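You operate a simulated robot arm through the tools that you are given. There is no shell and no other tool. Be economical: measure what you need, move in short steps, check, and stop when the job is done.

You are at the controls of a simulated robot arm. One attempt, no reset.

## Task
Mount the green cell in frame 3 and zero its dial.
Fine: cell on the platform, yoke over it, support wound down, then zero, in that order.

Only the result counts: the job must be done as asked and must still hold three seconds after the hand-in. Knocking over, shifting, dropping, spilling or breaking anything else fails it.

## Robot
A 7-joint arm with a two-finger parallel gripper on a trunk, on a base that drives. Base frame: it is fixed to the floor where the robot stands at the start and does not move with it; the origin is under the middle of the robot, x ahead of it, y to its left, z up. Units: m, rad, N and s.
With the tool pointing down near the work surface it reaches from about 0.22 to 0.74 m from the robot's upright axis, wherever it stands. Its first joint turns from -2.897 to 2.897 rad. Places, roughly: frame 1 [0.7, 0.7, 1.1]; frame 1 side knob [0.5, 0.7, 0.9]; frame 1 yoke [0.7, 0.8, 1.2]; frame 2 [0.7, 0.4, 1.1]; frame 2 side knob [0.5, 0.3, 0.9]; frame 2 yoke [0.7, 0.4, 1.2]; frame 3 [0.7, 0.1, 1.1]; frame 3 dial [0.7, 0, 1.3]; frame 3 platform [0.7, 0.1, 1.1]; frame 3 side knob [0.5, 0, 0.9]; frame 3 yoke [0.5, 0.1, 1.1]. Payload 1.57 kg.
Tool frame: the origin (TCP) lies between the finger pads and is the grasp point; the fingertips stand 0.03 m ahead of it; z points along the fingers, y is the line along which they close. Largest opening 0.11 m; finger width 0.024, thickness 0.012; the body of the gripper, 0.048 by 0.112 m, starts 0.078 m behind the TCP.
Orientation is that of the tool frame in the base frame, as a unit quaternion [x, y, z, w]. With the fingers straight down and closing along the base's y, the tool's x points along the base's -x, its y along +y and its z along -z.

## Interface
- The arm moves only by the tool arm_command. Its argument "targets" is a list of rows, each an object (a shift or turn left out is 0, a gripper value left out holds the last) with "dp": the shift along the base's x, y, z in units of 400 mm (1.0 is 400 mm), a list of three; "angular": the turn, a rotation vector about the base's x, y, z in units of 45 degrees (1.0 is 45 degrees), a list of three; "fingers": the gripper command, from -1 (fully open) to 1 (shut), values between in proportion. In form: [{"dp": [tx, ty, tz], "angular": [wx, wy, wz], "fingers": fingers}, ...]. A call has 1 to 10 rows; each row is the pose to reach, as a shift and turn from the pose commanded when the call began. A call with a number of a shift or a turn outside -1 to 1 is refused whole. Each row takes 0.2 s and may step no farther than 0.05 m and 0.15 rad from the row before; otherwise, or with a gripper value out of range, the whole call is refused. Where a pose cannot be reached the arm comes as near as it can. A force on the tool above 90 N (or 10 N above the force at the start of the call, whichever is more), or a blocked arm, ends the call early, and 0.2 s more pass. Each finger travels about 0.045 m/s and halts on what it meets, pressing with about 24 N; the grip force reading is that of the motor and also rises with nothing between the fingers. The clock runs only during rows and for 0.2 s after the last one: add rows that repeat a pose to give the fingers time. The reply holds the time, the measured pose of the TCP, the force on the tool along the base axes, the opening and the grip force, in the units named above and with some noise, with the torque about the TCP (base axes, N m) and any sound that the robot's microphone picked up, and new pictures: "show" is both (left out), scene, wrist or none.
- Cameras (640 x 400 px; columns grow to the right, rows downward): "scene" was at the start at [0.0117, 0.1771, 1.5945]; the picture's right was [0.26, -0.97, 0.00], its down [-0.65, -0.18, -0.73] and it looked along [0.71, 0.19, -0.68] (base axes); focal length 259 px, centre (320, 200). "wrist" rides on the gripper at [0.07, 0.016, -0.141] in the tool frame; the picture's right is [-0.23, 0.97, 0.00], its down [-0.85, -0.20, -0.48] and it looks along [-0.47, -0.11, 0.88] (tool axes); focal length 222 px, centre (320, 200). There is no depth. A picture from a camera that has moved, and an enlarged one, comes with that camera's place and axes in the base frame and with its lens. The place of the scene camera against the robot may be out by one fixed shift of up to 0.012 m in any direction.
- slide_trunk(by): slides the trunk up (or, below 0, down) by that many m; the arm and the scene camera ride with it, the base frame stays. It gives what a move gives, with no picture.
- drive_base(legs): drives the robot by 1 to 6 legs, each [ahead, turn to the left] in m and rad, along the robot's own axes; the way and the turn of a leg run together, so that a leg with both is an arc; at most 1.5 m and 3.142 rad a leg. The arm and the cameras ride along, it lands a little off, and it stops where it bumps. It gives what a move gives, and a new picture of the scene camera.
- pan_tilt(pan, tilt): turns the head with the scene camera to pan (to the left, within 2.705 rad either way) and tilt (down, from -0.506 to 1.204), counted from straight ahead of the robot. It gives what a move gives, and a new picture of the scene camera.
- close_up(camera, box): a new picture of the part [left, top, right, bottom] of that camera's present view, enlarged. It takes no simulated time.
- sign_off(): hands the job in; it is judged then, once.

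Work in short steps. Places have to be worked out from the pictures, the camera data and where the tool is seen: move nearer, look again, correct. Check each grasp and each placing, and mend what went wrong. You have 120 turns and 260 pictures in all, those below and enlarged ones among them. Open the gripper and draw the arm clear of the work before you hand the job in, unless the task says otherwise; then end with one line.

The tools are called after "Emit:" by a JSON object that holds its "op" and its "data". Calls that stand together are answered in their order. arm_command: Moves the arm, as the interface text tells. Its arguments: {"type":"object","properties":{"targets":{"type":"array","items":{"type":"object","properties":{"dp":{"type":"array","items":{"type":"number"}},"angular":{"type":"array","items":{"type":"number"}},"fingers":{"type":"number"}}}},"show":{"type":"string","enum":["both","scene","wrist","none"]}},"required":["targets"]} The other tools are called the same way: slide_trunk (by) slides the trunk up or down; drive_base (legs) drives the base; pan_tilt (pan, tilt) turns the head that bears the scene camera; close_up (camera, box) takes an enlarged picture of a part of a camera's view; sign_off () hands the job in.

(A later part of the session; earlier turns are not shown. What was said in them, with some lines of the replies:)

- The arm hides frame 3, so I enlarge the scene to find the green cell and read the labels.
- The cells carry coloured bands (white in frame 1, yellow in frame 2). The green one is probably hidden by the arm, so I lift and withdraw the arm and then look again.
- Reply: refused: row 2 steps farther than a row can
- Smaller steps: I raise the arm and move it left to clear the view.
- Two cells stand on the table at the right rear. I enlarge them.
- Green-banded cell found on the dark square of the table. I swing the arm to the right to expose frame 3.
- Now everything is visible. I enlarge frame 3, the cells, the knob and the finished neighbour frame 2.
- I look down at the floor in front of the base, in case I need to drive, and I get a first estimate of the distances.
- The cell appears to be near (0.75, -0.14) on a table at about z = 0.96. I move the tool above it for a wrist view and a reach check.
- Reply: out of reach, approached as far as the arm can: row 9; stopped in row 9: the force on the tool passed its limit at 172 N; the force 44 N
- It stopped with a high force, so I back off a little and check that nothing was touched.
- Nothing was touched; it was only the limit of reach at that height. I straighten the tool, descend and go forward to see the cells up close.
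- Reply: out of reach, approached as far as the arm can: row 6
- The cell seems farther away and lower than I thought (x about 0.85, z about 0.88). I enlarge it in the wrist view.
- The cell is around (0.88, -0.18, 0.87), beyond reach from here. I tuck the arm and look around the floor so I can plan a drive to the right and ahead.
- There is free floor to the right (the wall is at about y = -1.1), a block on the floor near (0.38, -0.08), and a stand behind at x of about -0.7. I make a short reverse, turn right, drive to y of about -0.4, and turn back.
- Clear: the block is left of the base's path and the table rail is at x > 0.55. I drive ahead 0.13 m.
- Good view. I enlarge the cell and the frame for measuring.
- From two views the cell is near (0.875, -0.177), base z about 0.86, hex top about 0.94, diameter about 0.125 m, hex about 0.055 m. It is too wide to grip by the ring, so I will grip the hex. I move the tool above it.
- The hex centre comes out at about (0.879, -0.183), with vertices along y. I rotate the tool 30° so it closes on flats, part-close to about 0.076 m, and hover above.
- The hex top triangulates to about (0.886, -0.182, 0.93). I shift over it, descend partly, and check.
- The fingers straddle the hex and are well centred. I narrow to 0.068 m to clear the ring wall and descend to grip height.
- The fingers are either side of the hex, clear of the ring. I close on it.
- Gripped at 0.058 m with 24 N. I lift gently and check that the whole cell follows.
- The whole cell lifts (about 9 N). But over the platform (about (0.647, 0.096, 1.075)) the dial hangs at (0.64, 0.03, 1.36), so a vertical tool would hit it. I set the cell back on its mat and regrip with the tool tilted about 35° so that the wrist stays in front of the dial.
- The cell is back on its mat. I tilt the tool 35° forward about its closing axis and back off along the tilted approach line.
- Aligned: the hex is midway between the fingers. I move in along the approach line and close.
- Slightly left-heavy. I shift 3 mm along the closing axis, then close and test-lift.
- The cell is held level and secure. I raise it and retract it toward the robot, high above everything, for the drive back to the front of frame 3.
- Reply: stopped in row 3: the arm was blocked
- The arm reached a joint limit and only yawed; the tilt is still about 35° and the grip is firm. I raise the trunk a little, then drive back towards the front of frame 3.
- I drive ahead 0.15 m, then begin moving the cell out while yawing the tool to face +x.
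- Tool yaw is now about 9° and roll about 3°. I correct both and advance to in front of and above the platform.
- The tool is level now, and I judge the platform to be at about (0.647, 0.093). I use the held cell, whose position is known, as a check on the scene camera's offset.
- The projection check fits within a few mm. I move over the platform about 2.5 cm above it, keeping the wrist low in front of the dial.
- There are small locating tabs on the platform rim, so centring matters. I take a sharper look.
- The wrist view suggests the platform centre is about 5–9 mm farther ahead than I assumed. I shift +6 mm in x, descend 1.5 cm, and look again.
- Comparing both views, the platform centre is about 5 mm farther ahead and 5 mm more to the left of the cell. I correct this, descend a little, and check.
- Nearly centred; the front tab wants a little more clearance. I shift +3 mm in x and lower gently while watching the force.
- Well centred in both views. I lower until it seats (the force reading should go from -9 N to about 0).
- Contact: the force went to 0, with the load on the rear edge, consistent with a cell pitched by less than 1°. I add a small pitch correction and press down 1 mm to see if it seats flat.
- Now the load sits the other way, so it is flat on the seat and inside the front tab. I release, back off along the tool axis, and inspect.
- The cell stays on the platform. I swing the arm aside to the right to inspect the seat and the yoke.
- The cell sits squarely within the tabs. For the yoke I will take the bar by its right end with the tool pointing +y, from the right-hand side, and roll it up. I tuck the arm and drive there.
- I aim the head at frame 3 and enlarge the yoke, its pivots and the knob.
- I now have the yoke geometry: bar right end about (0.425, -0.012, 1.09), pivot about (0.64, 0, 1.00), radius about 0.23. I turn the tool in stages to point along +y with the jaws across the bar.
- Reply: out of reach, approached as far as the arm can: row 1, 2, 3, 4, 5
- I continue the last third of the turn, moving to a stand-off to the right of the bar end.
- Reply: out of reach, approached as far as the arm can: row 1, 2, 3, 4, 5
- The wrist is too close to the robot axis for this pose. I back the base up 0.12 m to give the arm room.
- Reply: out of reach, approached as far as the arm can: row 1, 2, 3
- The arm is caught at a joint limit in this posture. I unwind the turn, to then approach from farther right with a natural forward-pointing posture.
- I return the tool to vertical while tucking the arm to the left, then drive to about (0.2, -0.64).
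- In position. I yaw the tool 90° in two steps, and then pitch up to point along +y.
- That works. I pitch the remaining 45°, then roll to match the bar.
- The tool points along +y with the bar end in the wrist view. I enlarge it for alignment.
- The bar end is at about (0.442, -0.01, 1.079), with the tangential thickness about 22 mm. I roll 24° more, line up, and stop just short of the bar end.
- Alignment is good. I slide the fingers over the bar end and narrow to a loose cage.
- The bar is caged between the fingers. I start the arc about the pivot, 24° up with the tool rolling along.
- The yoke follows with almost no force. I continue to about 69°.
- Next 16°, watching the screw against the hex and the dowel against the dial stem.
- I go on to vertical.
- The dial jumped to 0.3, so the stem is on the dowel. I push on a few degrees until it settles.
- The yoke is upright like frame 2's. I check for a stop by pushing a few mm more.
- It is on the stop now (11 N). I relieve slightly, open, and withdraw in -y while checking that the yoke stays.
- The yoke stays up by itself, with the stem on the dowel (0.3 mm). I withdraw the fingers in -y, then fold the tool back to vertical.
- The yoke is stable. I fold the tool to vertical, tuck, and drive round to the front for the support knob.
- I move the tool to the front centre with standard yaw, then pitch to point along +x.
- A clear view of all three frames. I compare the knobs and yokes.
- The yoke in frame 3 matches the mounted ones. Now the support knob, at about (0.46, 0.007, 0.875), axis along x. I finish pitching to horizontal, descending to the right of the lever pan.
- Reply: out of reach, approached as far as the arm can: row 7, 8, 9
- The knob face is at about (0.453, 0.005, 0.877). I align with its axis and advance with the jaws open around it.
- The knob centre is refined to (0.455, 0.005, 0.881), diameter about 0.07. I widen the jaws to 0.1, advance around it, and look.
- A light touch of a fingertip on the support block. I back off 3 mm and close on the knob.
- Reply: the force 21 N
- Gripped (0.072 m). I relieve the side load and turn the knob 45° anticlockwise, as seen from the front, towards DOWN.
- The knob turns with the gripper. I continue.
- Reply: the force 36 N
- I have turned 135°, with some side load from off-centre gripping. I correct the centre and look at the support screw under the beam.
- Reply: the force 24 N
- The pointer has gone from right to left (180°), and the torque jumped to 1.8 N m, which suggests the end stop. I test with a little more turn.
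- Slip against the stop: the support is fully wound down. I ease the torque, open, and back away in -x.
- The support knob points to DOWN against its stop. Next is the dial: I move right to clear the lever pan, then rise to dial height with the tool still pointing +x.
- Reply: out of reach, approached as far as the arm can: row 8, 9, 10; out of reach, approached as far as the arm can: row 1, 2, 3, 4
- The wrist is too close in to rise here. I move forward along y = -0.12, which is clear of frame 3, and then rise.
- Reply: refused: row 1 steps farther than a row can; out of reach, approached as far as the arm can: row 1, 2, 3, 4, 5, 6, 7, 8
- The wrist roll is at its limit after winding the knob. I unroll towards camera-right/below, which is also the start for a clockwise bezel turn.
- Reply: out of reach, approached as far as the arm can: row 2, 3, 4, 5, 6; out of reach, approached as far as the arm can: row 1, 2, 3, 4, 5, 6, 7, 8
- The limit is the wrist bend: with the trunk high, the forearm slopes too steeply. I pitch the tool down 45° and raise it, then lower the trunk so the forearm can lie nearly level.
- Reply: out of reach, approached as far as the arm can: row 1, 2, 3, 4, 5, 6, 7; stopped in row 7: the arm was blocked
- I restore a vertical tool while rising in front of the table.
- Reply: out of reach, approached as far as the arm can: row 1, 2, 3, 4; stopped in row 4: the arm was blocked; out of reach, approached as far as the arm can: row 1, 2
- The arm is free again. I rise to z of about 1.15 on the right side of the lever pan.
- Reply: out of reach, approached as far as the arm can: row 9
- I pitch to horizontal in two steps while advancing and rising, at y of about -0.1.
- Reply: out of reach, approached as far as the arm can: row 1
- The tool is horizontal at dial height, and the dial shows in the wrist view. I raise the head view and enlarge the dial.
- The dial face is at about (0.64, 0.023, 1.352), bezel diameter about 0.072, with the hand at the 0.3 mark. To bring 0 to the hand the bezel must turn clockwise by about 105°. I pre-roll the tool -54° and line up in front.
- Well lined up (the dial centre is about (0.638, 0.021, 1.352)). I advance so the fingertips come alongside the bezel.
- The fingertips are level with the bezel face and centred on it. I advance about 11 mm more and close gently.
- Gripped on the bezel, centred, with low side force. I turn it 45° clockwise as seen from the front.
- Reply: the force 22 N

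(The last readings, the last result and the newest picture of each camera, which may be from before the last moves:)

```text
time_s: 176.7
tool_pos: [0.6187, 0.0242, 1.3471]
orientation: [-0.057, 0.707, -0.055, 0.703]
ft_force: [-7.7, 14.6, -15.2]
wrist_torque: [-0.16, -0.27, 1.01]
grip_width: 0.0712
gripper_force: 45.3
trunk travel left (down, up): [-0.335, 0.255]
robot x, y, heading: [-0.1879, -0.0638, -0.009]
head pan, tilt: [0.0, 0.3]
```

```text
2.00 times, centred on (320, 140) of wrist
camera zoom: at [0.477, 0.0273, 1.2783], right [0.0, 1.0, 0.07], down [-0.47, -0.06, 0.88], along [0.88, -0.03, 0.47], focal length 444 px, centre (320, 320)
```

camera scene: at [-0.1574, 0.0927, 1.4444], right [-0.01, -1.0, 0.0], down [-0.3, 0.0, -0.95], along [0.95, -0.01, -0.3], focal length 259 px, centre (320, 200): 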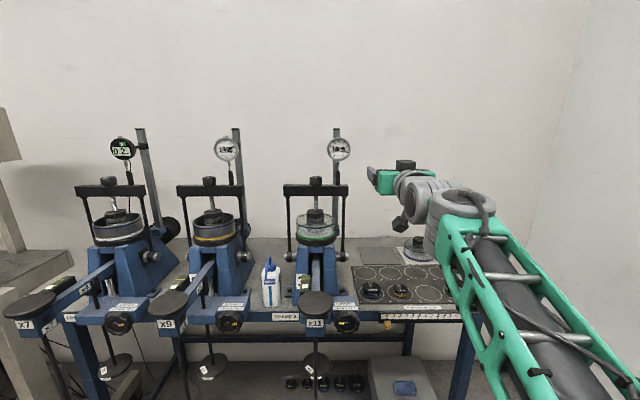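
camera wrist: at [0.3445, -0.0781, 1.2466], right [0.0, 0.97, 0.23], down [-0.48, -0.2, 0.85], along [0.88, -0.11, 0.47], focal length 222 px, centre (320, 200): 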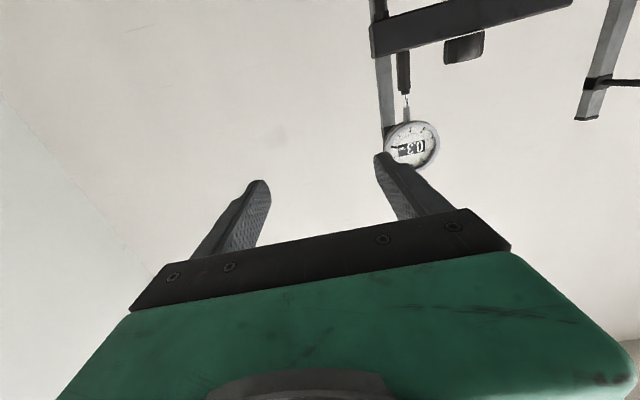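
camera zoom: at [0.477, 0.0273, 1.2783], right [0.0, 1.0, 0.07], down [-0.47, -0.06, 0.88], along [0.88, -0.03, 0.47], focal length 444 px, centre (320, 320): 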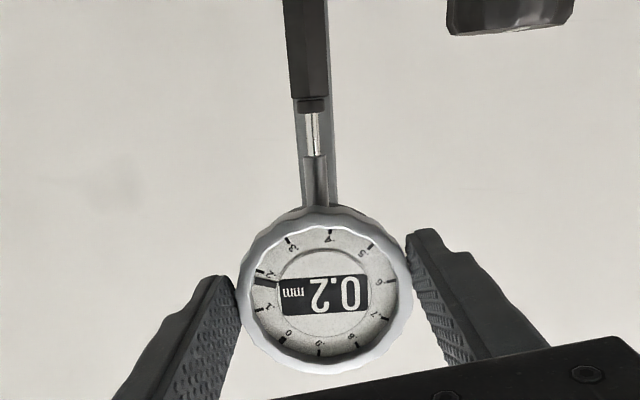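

The reading fell to 0.2 (hand about 0.175 from 0). The direction is right. I recentre and turn another 45°.

Emit:
{"op": "arm_command", "data": {"targets": [{"dp": [-0.002, 0.005, -0.006], "angular": [0.18, 0, 0]}, {"dp": [-0.002, 0.005, -0.006], "angular": [0.36, 0, 0]}, {"dp": [-0.002, 0.005, -0.006], "angular": [0.54, 0, 0]}, {"dp": [-0.002, 0.005, -0.006], "angular": [0.72, 0, 0]}, {"dp": [-0.002, 0.005, -0.006], "angular": [0.9, 0, 0]}, {"dp": [-0.002, 0.005, -0.006], "angular": [1.0, 0, 0]}], "show": "none"}}

Emit:
{"op": "close_up", "data": {"camera": "wrist", "box": [240, 80, 400, 230]}}

```text
time_s: 178.1
tool_pos: [0.6196, 0.0305, 1.3489]
orientation: [0.216, 0.673, 0.221, 0.672]
ft_force: [24.5, 30.9, 13.4]
wrist_torque: [-0.22, -0.46, -0.2]
grip_width: 0.0712
gripper_force: 44.8
trunk travel left (down, up): [-0.335, 0.255]
robot x, y, heading: [-0.1835, -0.0602, -0.005]
head pan, tilt: [0.0, 0.3]
```

```text
2.67 times, centred on (320, 155) of wrist
camera zoom: at [0.477, 0.0812, 1.3029], right [-0.01, 0.66, 0.75], down [-0.47, -0.67, 0.58], along [0.88, -0.35, 0.32], focal length 592 px, centre (320, 320)
```

zoom: 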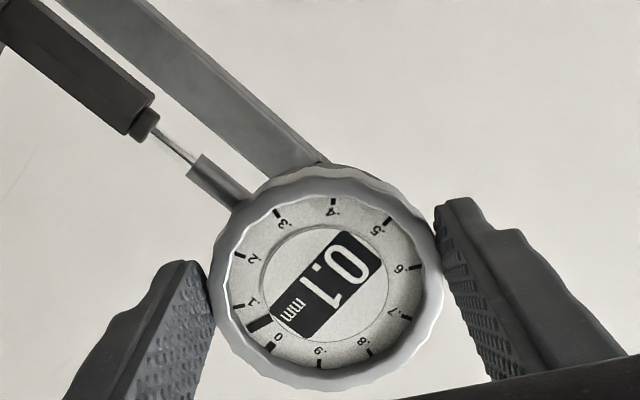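

The reading is 0.1 and the hand about 0.05 from 0. I relieve the side load and turn the last 18°.

Emit:
{"op": "arm_command", "data": {"targets": [{"dp": [0.004, 0.008, 0.003], "angular": [0.1, 0, 0]}, {"dp": [0.004, 0.008, 0.003], "angular": [0.25, 0, 0]}, {"dp": [0.004, 0.008, 0.003], "angular": [0.38, 0, 0]}], "show": "none"}}

Emit:
{"op": "close_up", "data": {"camera": "wrist", "box": [240, 80, 400, 230]}}

```text
time_s: 178.9
tool_pos: [0.6191, 0.0321, 1.3505]
orientation: [0.312, 0.634, 0.318, 0.632]
ft_force: [8.2, 28.2, 11.0]
wrist_torque: [-0.2, 0.16, -0.34]
grip_width: 0.071
gripper_force: 44.4
trunk travel left (down, up): [-0.335, 0.255]
robot x, y, heading: [-0.1852, -0.0607, -0.012]
head pan, tilt: [0.0, 0.3]
```

```text
2.67 times, centred on (320, 155) of wrist
camera zoom: at [0.4768, 0.0945, 1.3226], right [0.0, 0.4, 0.91], down [-0.47, -0.81, 0.35], along [0.88, -0.43, 0.19], focal length 592 px, centre (320, 320)
```

zoom: 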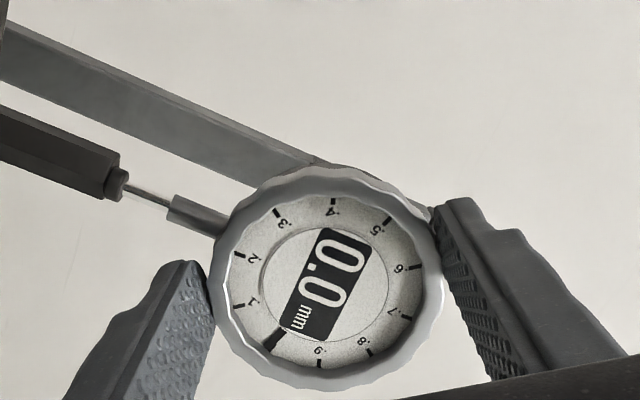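

The display reads 0.0 with the hand on the 0 mark. I relieve the load, open, and withdraw straight back.

Emit:
{"op": "arm_command", "data": {"targets": [{"dp": [0, 0.006, 0.002]}, {"dp": [0, 0.006, 0.002], "fingers": -0.35}, {"dp": [0, 0.006, 0.002], "fingers": -0.8}, {"dp": [0, 0.006, 0.002], "fingers": -0.8}, {"dp": [0, 0.006, 0.002], "fingers": -0.8}], "show": "none"}}

Emit:
{"op": "close_up", "data": {"camera": "wrist", "box": [200, 40, 440, 240]}}

```text
time_s: 180.1
tool_pos: [0.6188, 0.027, 1.3488]
orientation: [0.318, 0.633, 0.317, 0.631]
ft_force: [0.4, -0.5, 0.2]
wrist_torque: [0.03, 0.02, 0.03]
grip_width: 0.0991
gripper_force: 0.0
trunk travel left (down, up): [-0.335, 0.255]
robot x, y, heading: [-0.1842, -0.0641, -0.011]
head pan, tilt: [0.0, 0.3]
```

```text
2.00 times, centred on (320, 140) of wrist
camera zoom: at [0.4777, 0.0911, 1.3225], right [0.0, 0.4, 0.92], down [-0.48, -0.8, 0.35], along [0.88, -0.44, 0.19], focal length 444 px, centre (320, 320)
```

zoom: 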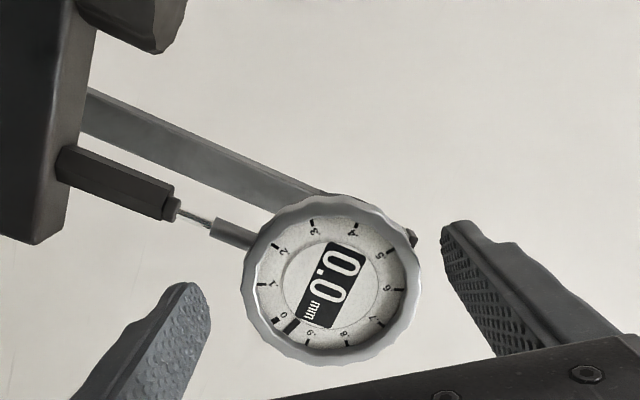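

After release the hand looks slightly past 0. I zoom in for an exact reading.

Emit:
{"op": "close_up", "data": {"camera": "wrist", "box": [280, 125, 365, 205]}}

```text
5.00 times, centred on (322, 165) of wrist
camera zoom: at [0.4777, 0.0911, 1.3225], right [0.0, 0.4, 0.92], down [-0.48, -0.8, 0.35], along [0.88, -0.44, 0.19], focal length 1111 px, centre (308, 375)
```

zoom: 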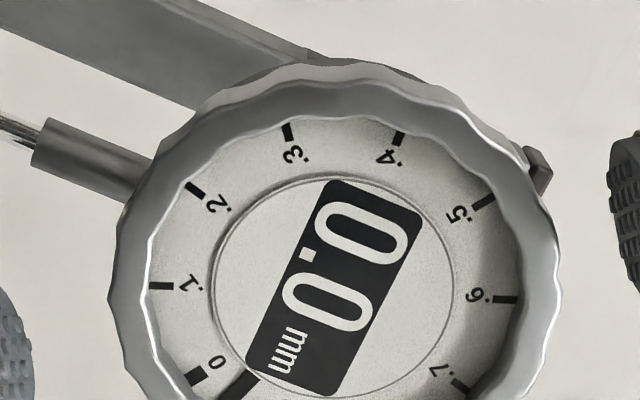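

The hand is about 0.04 mm past 0, because the bezel was dragged as I released off-centre. From the two grips the true axis is about (y 0.0256, z 1.3535). I recentre, regrip, and check.

Emit:
{"op": "arm_command", "data": {"targets": [{"dp": [0, -0.0035, 0.012]}, {"dp": [0, -0.0035, 0.012], "fingers": -0.45}, {"dp": [0, -0.0035, 0.012], "fingers": -0.2}, {"dp": [0, -0.0035, 0.012], "fingers": -0.2}, {"dp": [0, -0.0035, 0.012], "fingers": -0.1}], "show": "none"}}

Emit:
{"op": "close_up", "data": {"camera": "wrist", "box": [270, 120, 380, 215]}}

```text
time_s: 181.3
tool_pos: [0.6187, 0.0262, 1.3561]
orientation: [0.317, 0.633, 0.316, 0.632]
ft_force: [-0.2, -1.4, 1.5]
wrist_torque: [0.0, 0.24, -0.21]
grip_width: 0.0706
gripper_force: 31.8
trunk travel left (down, up): [-0.335, 0.255]
robot x, y, heading: [-0.1821, -0.0598, -0.013]
head pan, tilt: [0.0, 0.3]
```

```text
4.21 times, centred on (325, 168) of wrist
camera zoom: at [0.4776, 0.0898, 1.3276], right [0.0, 0.4, 0.92], down [-0.48, -0.8, 0.35], along [0.88, -0.44, 0.19], focal length 935 px, centre (299, 337)
```

zoom: 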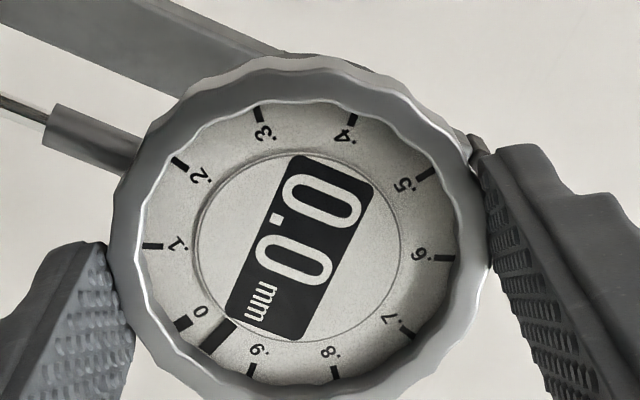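

Centred grip with negligible force; the hand is 0.39 of a division past 0. I turn back 14° anticlockwise.

Emit:
{"op": "arm_command", "data": {"targets": [{"angular": [-0.1, 0, 0]}, {"angular": [-0.2, 0, 0]}, {"angular": [-0.31, 0, 0]}, {"angular": [-0.31, 0, 0]}], "show": "none"}}

Emit:
{"op": "close_up", "data": {"camera": "wrist", "box": [270, 120, 380, 215]}}

```text
time_s: 182.3
tool_pos: [0.6194, 0.0262, 1.356]
orientation: [0.237, 0.667, 0.237, 0.665]
ft_force: [-10.7, -1.4, -7.3]
wrist_torque: [-0.01, 0.12, -0.25]
grip_width: 0.0706
gripper_force: 45.0
trunk travel left (down, up): [-0.335, 0.255]
robot x, y, heading: [-0.1853, -0.0614, -0.013]
head pan, tilt: [0.0, 0.3]
```

```text
4.21 times, centred on (325, 168) of wrist
camera zoom: at [0.4775, 0.0809, 1.3129], right [0.0, 0.61, 0.79], down [-0.48, -0.69, 0.54], along [0.88, -0.38, 0.29], focal length 935 px, centre (299, 337)
```

zoom: 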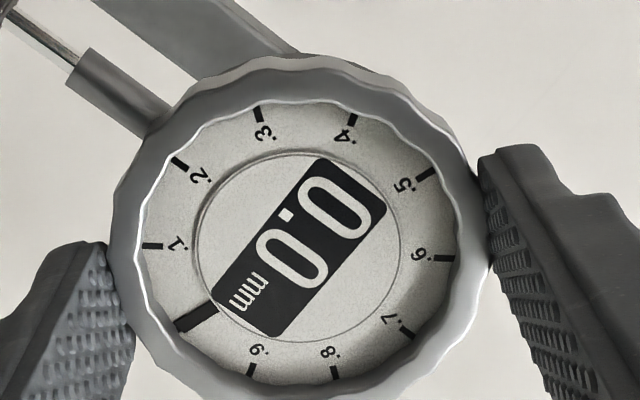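

The hand lies on the 0 mark. I open without shifting and check.

Emit:
{"op": "arm_command", "data": {"targets": [{"fingers": -0.4}, {"fingers": -0.8}, {"fingers": -0.8}, {"fingers": -0.8}], "show": "none"}}

Emit:
{"op": "close_up", "data": {"camera": "wrist", "box": [270, 120, 380, 215]}}

```text
time_s: 183.3
tool_pos: [0.6195, 0.0268, 1.3556]
orientation: [0.238, 0.666, 0.237, 0.666]
ft_force: [0.5, -0.4, 0.7]
wrist_torque: [-0.02, -0.02, 0.03]
grip_width: 0.0993
gripper_force: 0.1
trunk travel left (down, up): [-0.335, 0.255]
robot x, y, heading: [-0.1843, -0.0636, -0.014]
head pan, tilt: [0.0, 0.3]
```

```text
4.21 times, centred on (325, 168) of wrist
camera zoom: at [0.4783, 0.0813, 1.3132], right [0.0, 0.61, 0.79], down [-0.48, -0.7, 0.54], along [0.88, -0.38, 0.29], focal length 935 px, centre (299, 337)
```

zoom: 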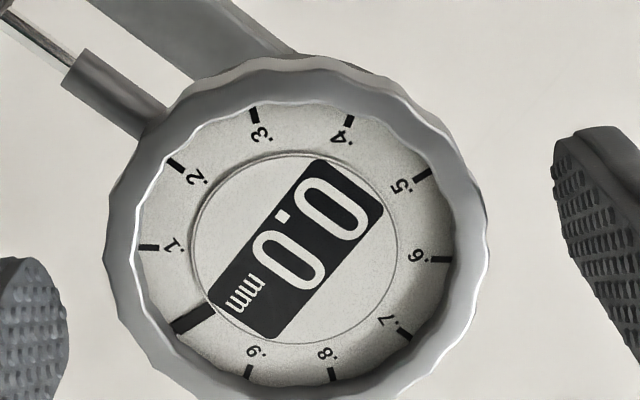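

It holds at zero. I withdraw straight back and then to the right, clear of the frame.

Emit:
{"op": "arm_command", "data": {"targets": [{"dp": [-0.1, 0, 0]}, {"dp": [-0.2, 0, 0]}, {"dp": [-0.28, -0.02, 0]}, {"dp": [-0.3, -0.11, 0]}, {"dp": [-0.3, -0.22, 0]}, {"dp": [-0.3, -0.33, 0]}, {"dp": [-0.3, -0.44, 0]}, {"dp": [-0.3, -0.55, 0]}], "show": "scene"}}

Emit:
{"op": "close_up", "data": {"camera": "scene", "box": [270, 110, 390, 250]}}

Emit:
{"op": "close_up", "data": {"camera": "scene", "box": [150, 240, 390, 350]}}

Emit:
{"op": "close_up", "data": {"camera": "scene", "box": [310, 125, 370, 170]}}

```text
time_s: 185.1
tool_pos: [0.5008, -0.1917, 1.354]
orientation: [0.237, 0.667, 0.237, 0.666]
ft_force: [-0.5, 0.8, 0.1]
wrist_torque: [0.03, 0.01, -0.04]
grip_width: 0.0992
gripper_force: 0.2
trunk travel left (down, up): [-0.335, 0.255]
robot x, y, heading: [-0.1844, -0.0624, -0.013]
head pan, tilt: [0.0, 0.3]
camera scene: at [-0.1573, 0.093, 1.4445], right [-0.01, -1.0, 0.0], down [-0.3, 0.0, -0.96], along [0.96, -0.01, -0.3], focal length 259 px, centre (320, 200)
```

scene: 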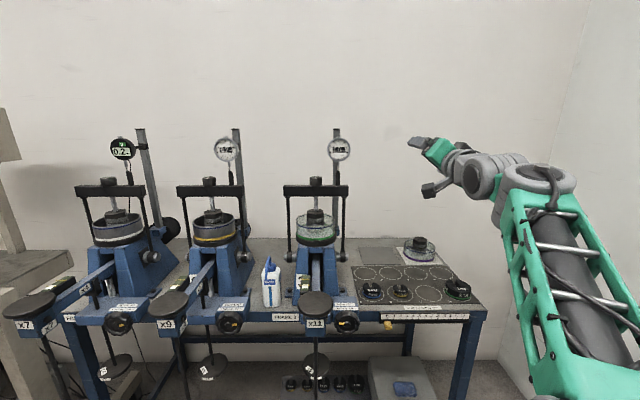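

```text
2.86 times, centred on (330, 180) of scene
camera zoom: at [-0.1573, 0.093, 1.4445], right [-0.01, -1.0, 0.0], down [-0.3, 0.0, -0.96], along [0.96, -0.01, -0.3], focal length 740 px, centre (291, 257)
```

zoom: 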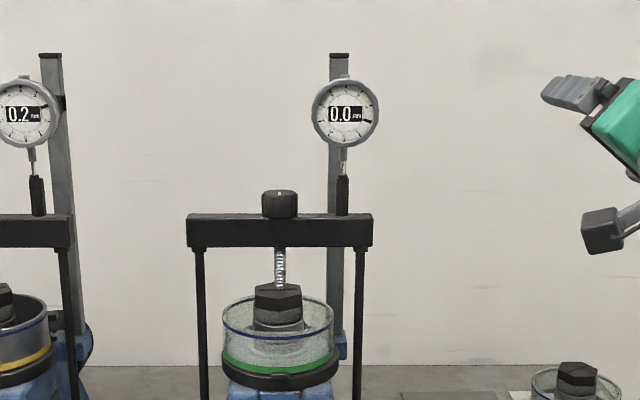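

```text
2.67 times, centred on (270, 295) of scene
camera zoom: at [-0.1573, 0.093, 1.4445], right [-0.01, -1.0, 0.0], down [-0.3, 0.0, -0.96], along [0.96, -0.01, -0.3], focal length 691 px, centre (453, -53)
```

zoom: 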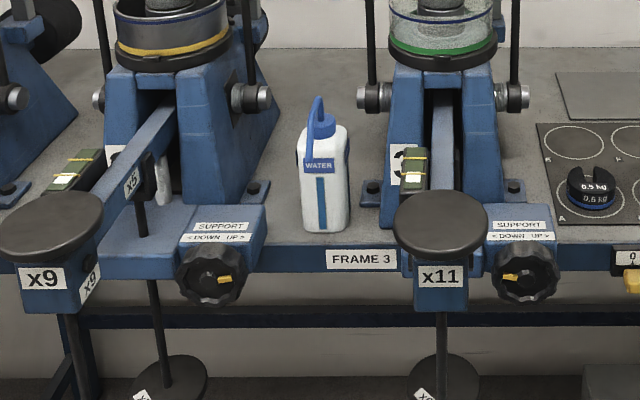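

```text
8.89 times, centred on (340, 148) of scene
camera zoom: at [-0.1573, 0.093, 1.4445], right [-0.01, -1.0, 0.0], down [-0.3, 0.0, -0.96], along [0.96, -0.01, -0.3], focal length 2303 px, centre (142, 667)
```

zoom: 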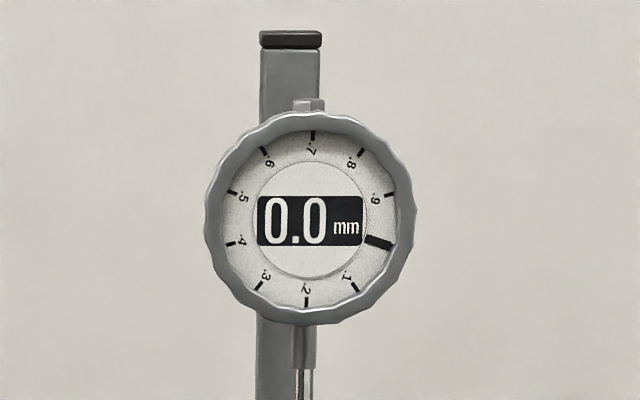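

Final check: the green cell is seated on the frame 3 platform, the yoke is upright over it, the support is wound to DOWN, and the dial reads 0.0 with the hand on zero. Nothing else has shifted, and the gripper is open and clear, so I hand in.

Emit:
{"op": "sign_off", "data": {}}

```text
The job is handed in.
```

The green cell is mounted on the frame 3 platform with the yoke over it. The support is wound down to its stop, and the dial was zeroed last and reads 0.0 mm.
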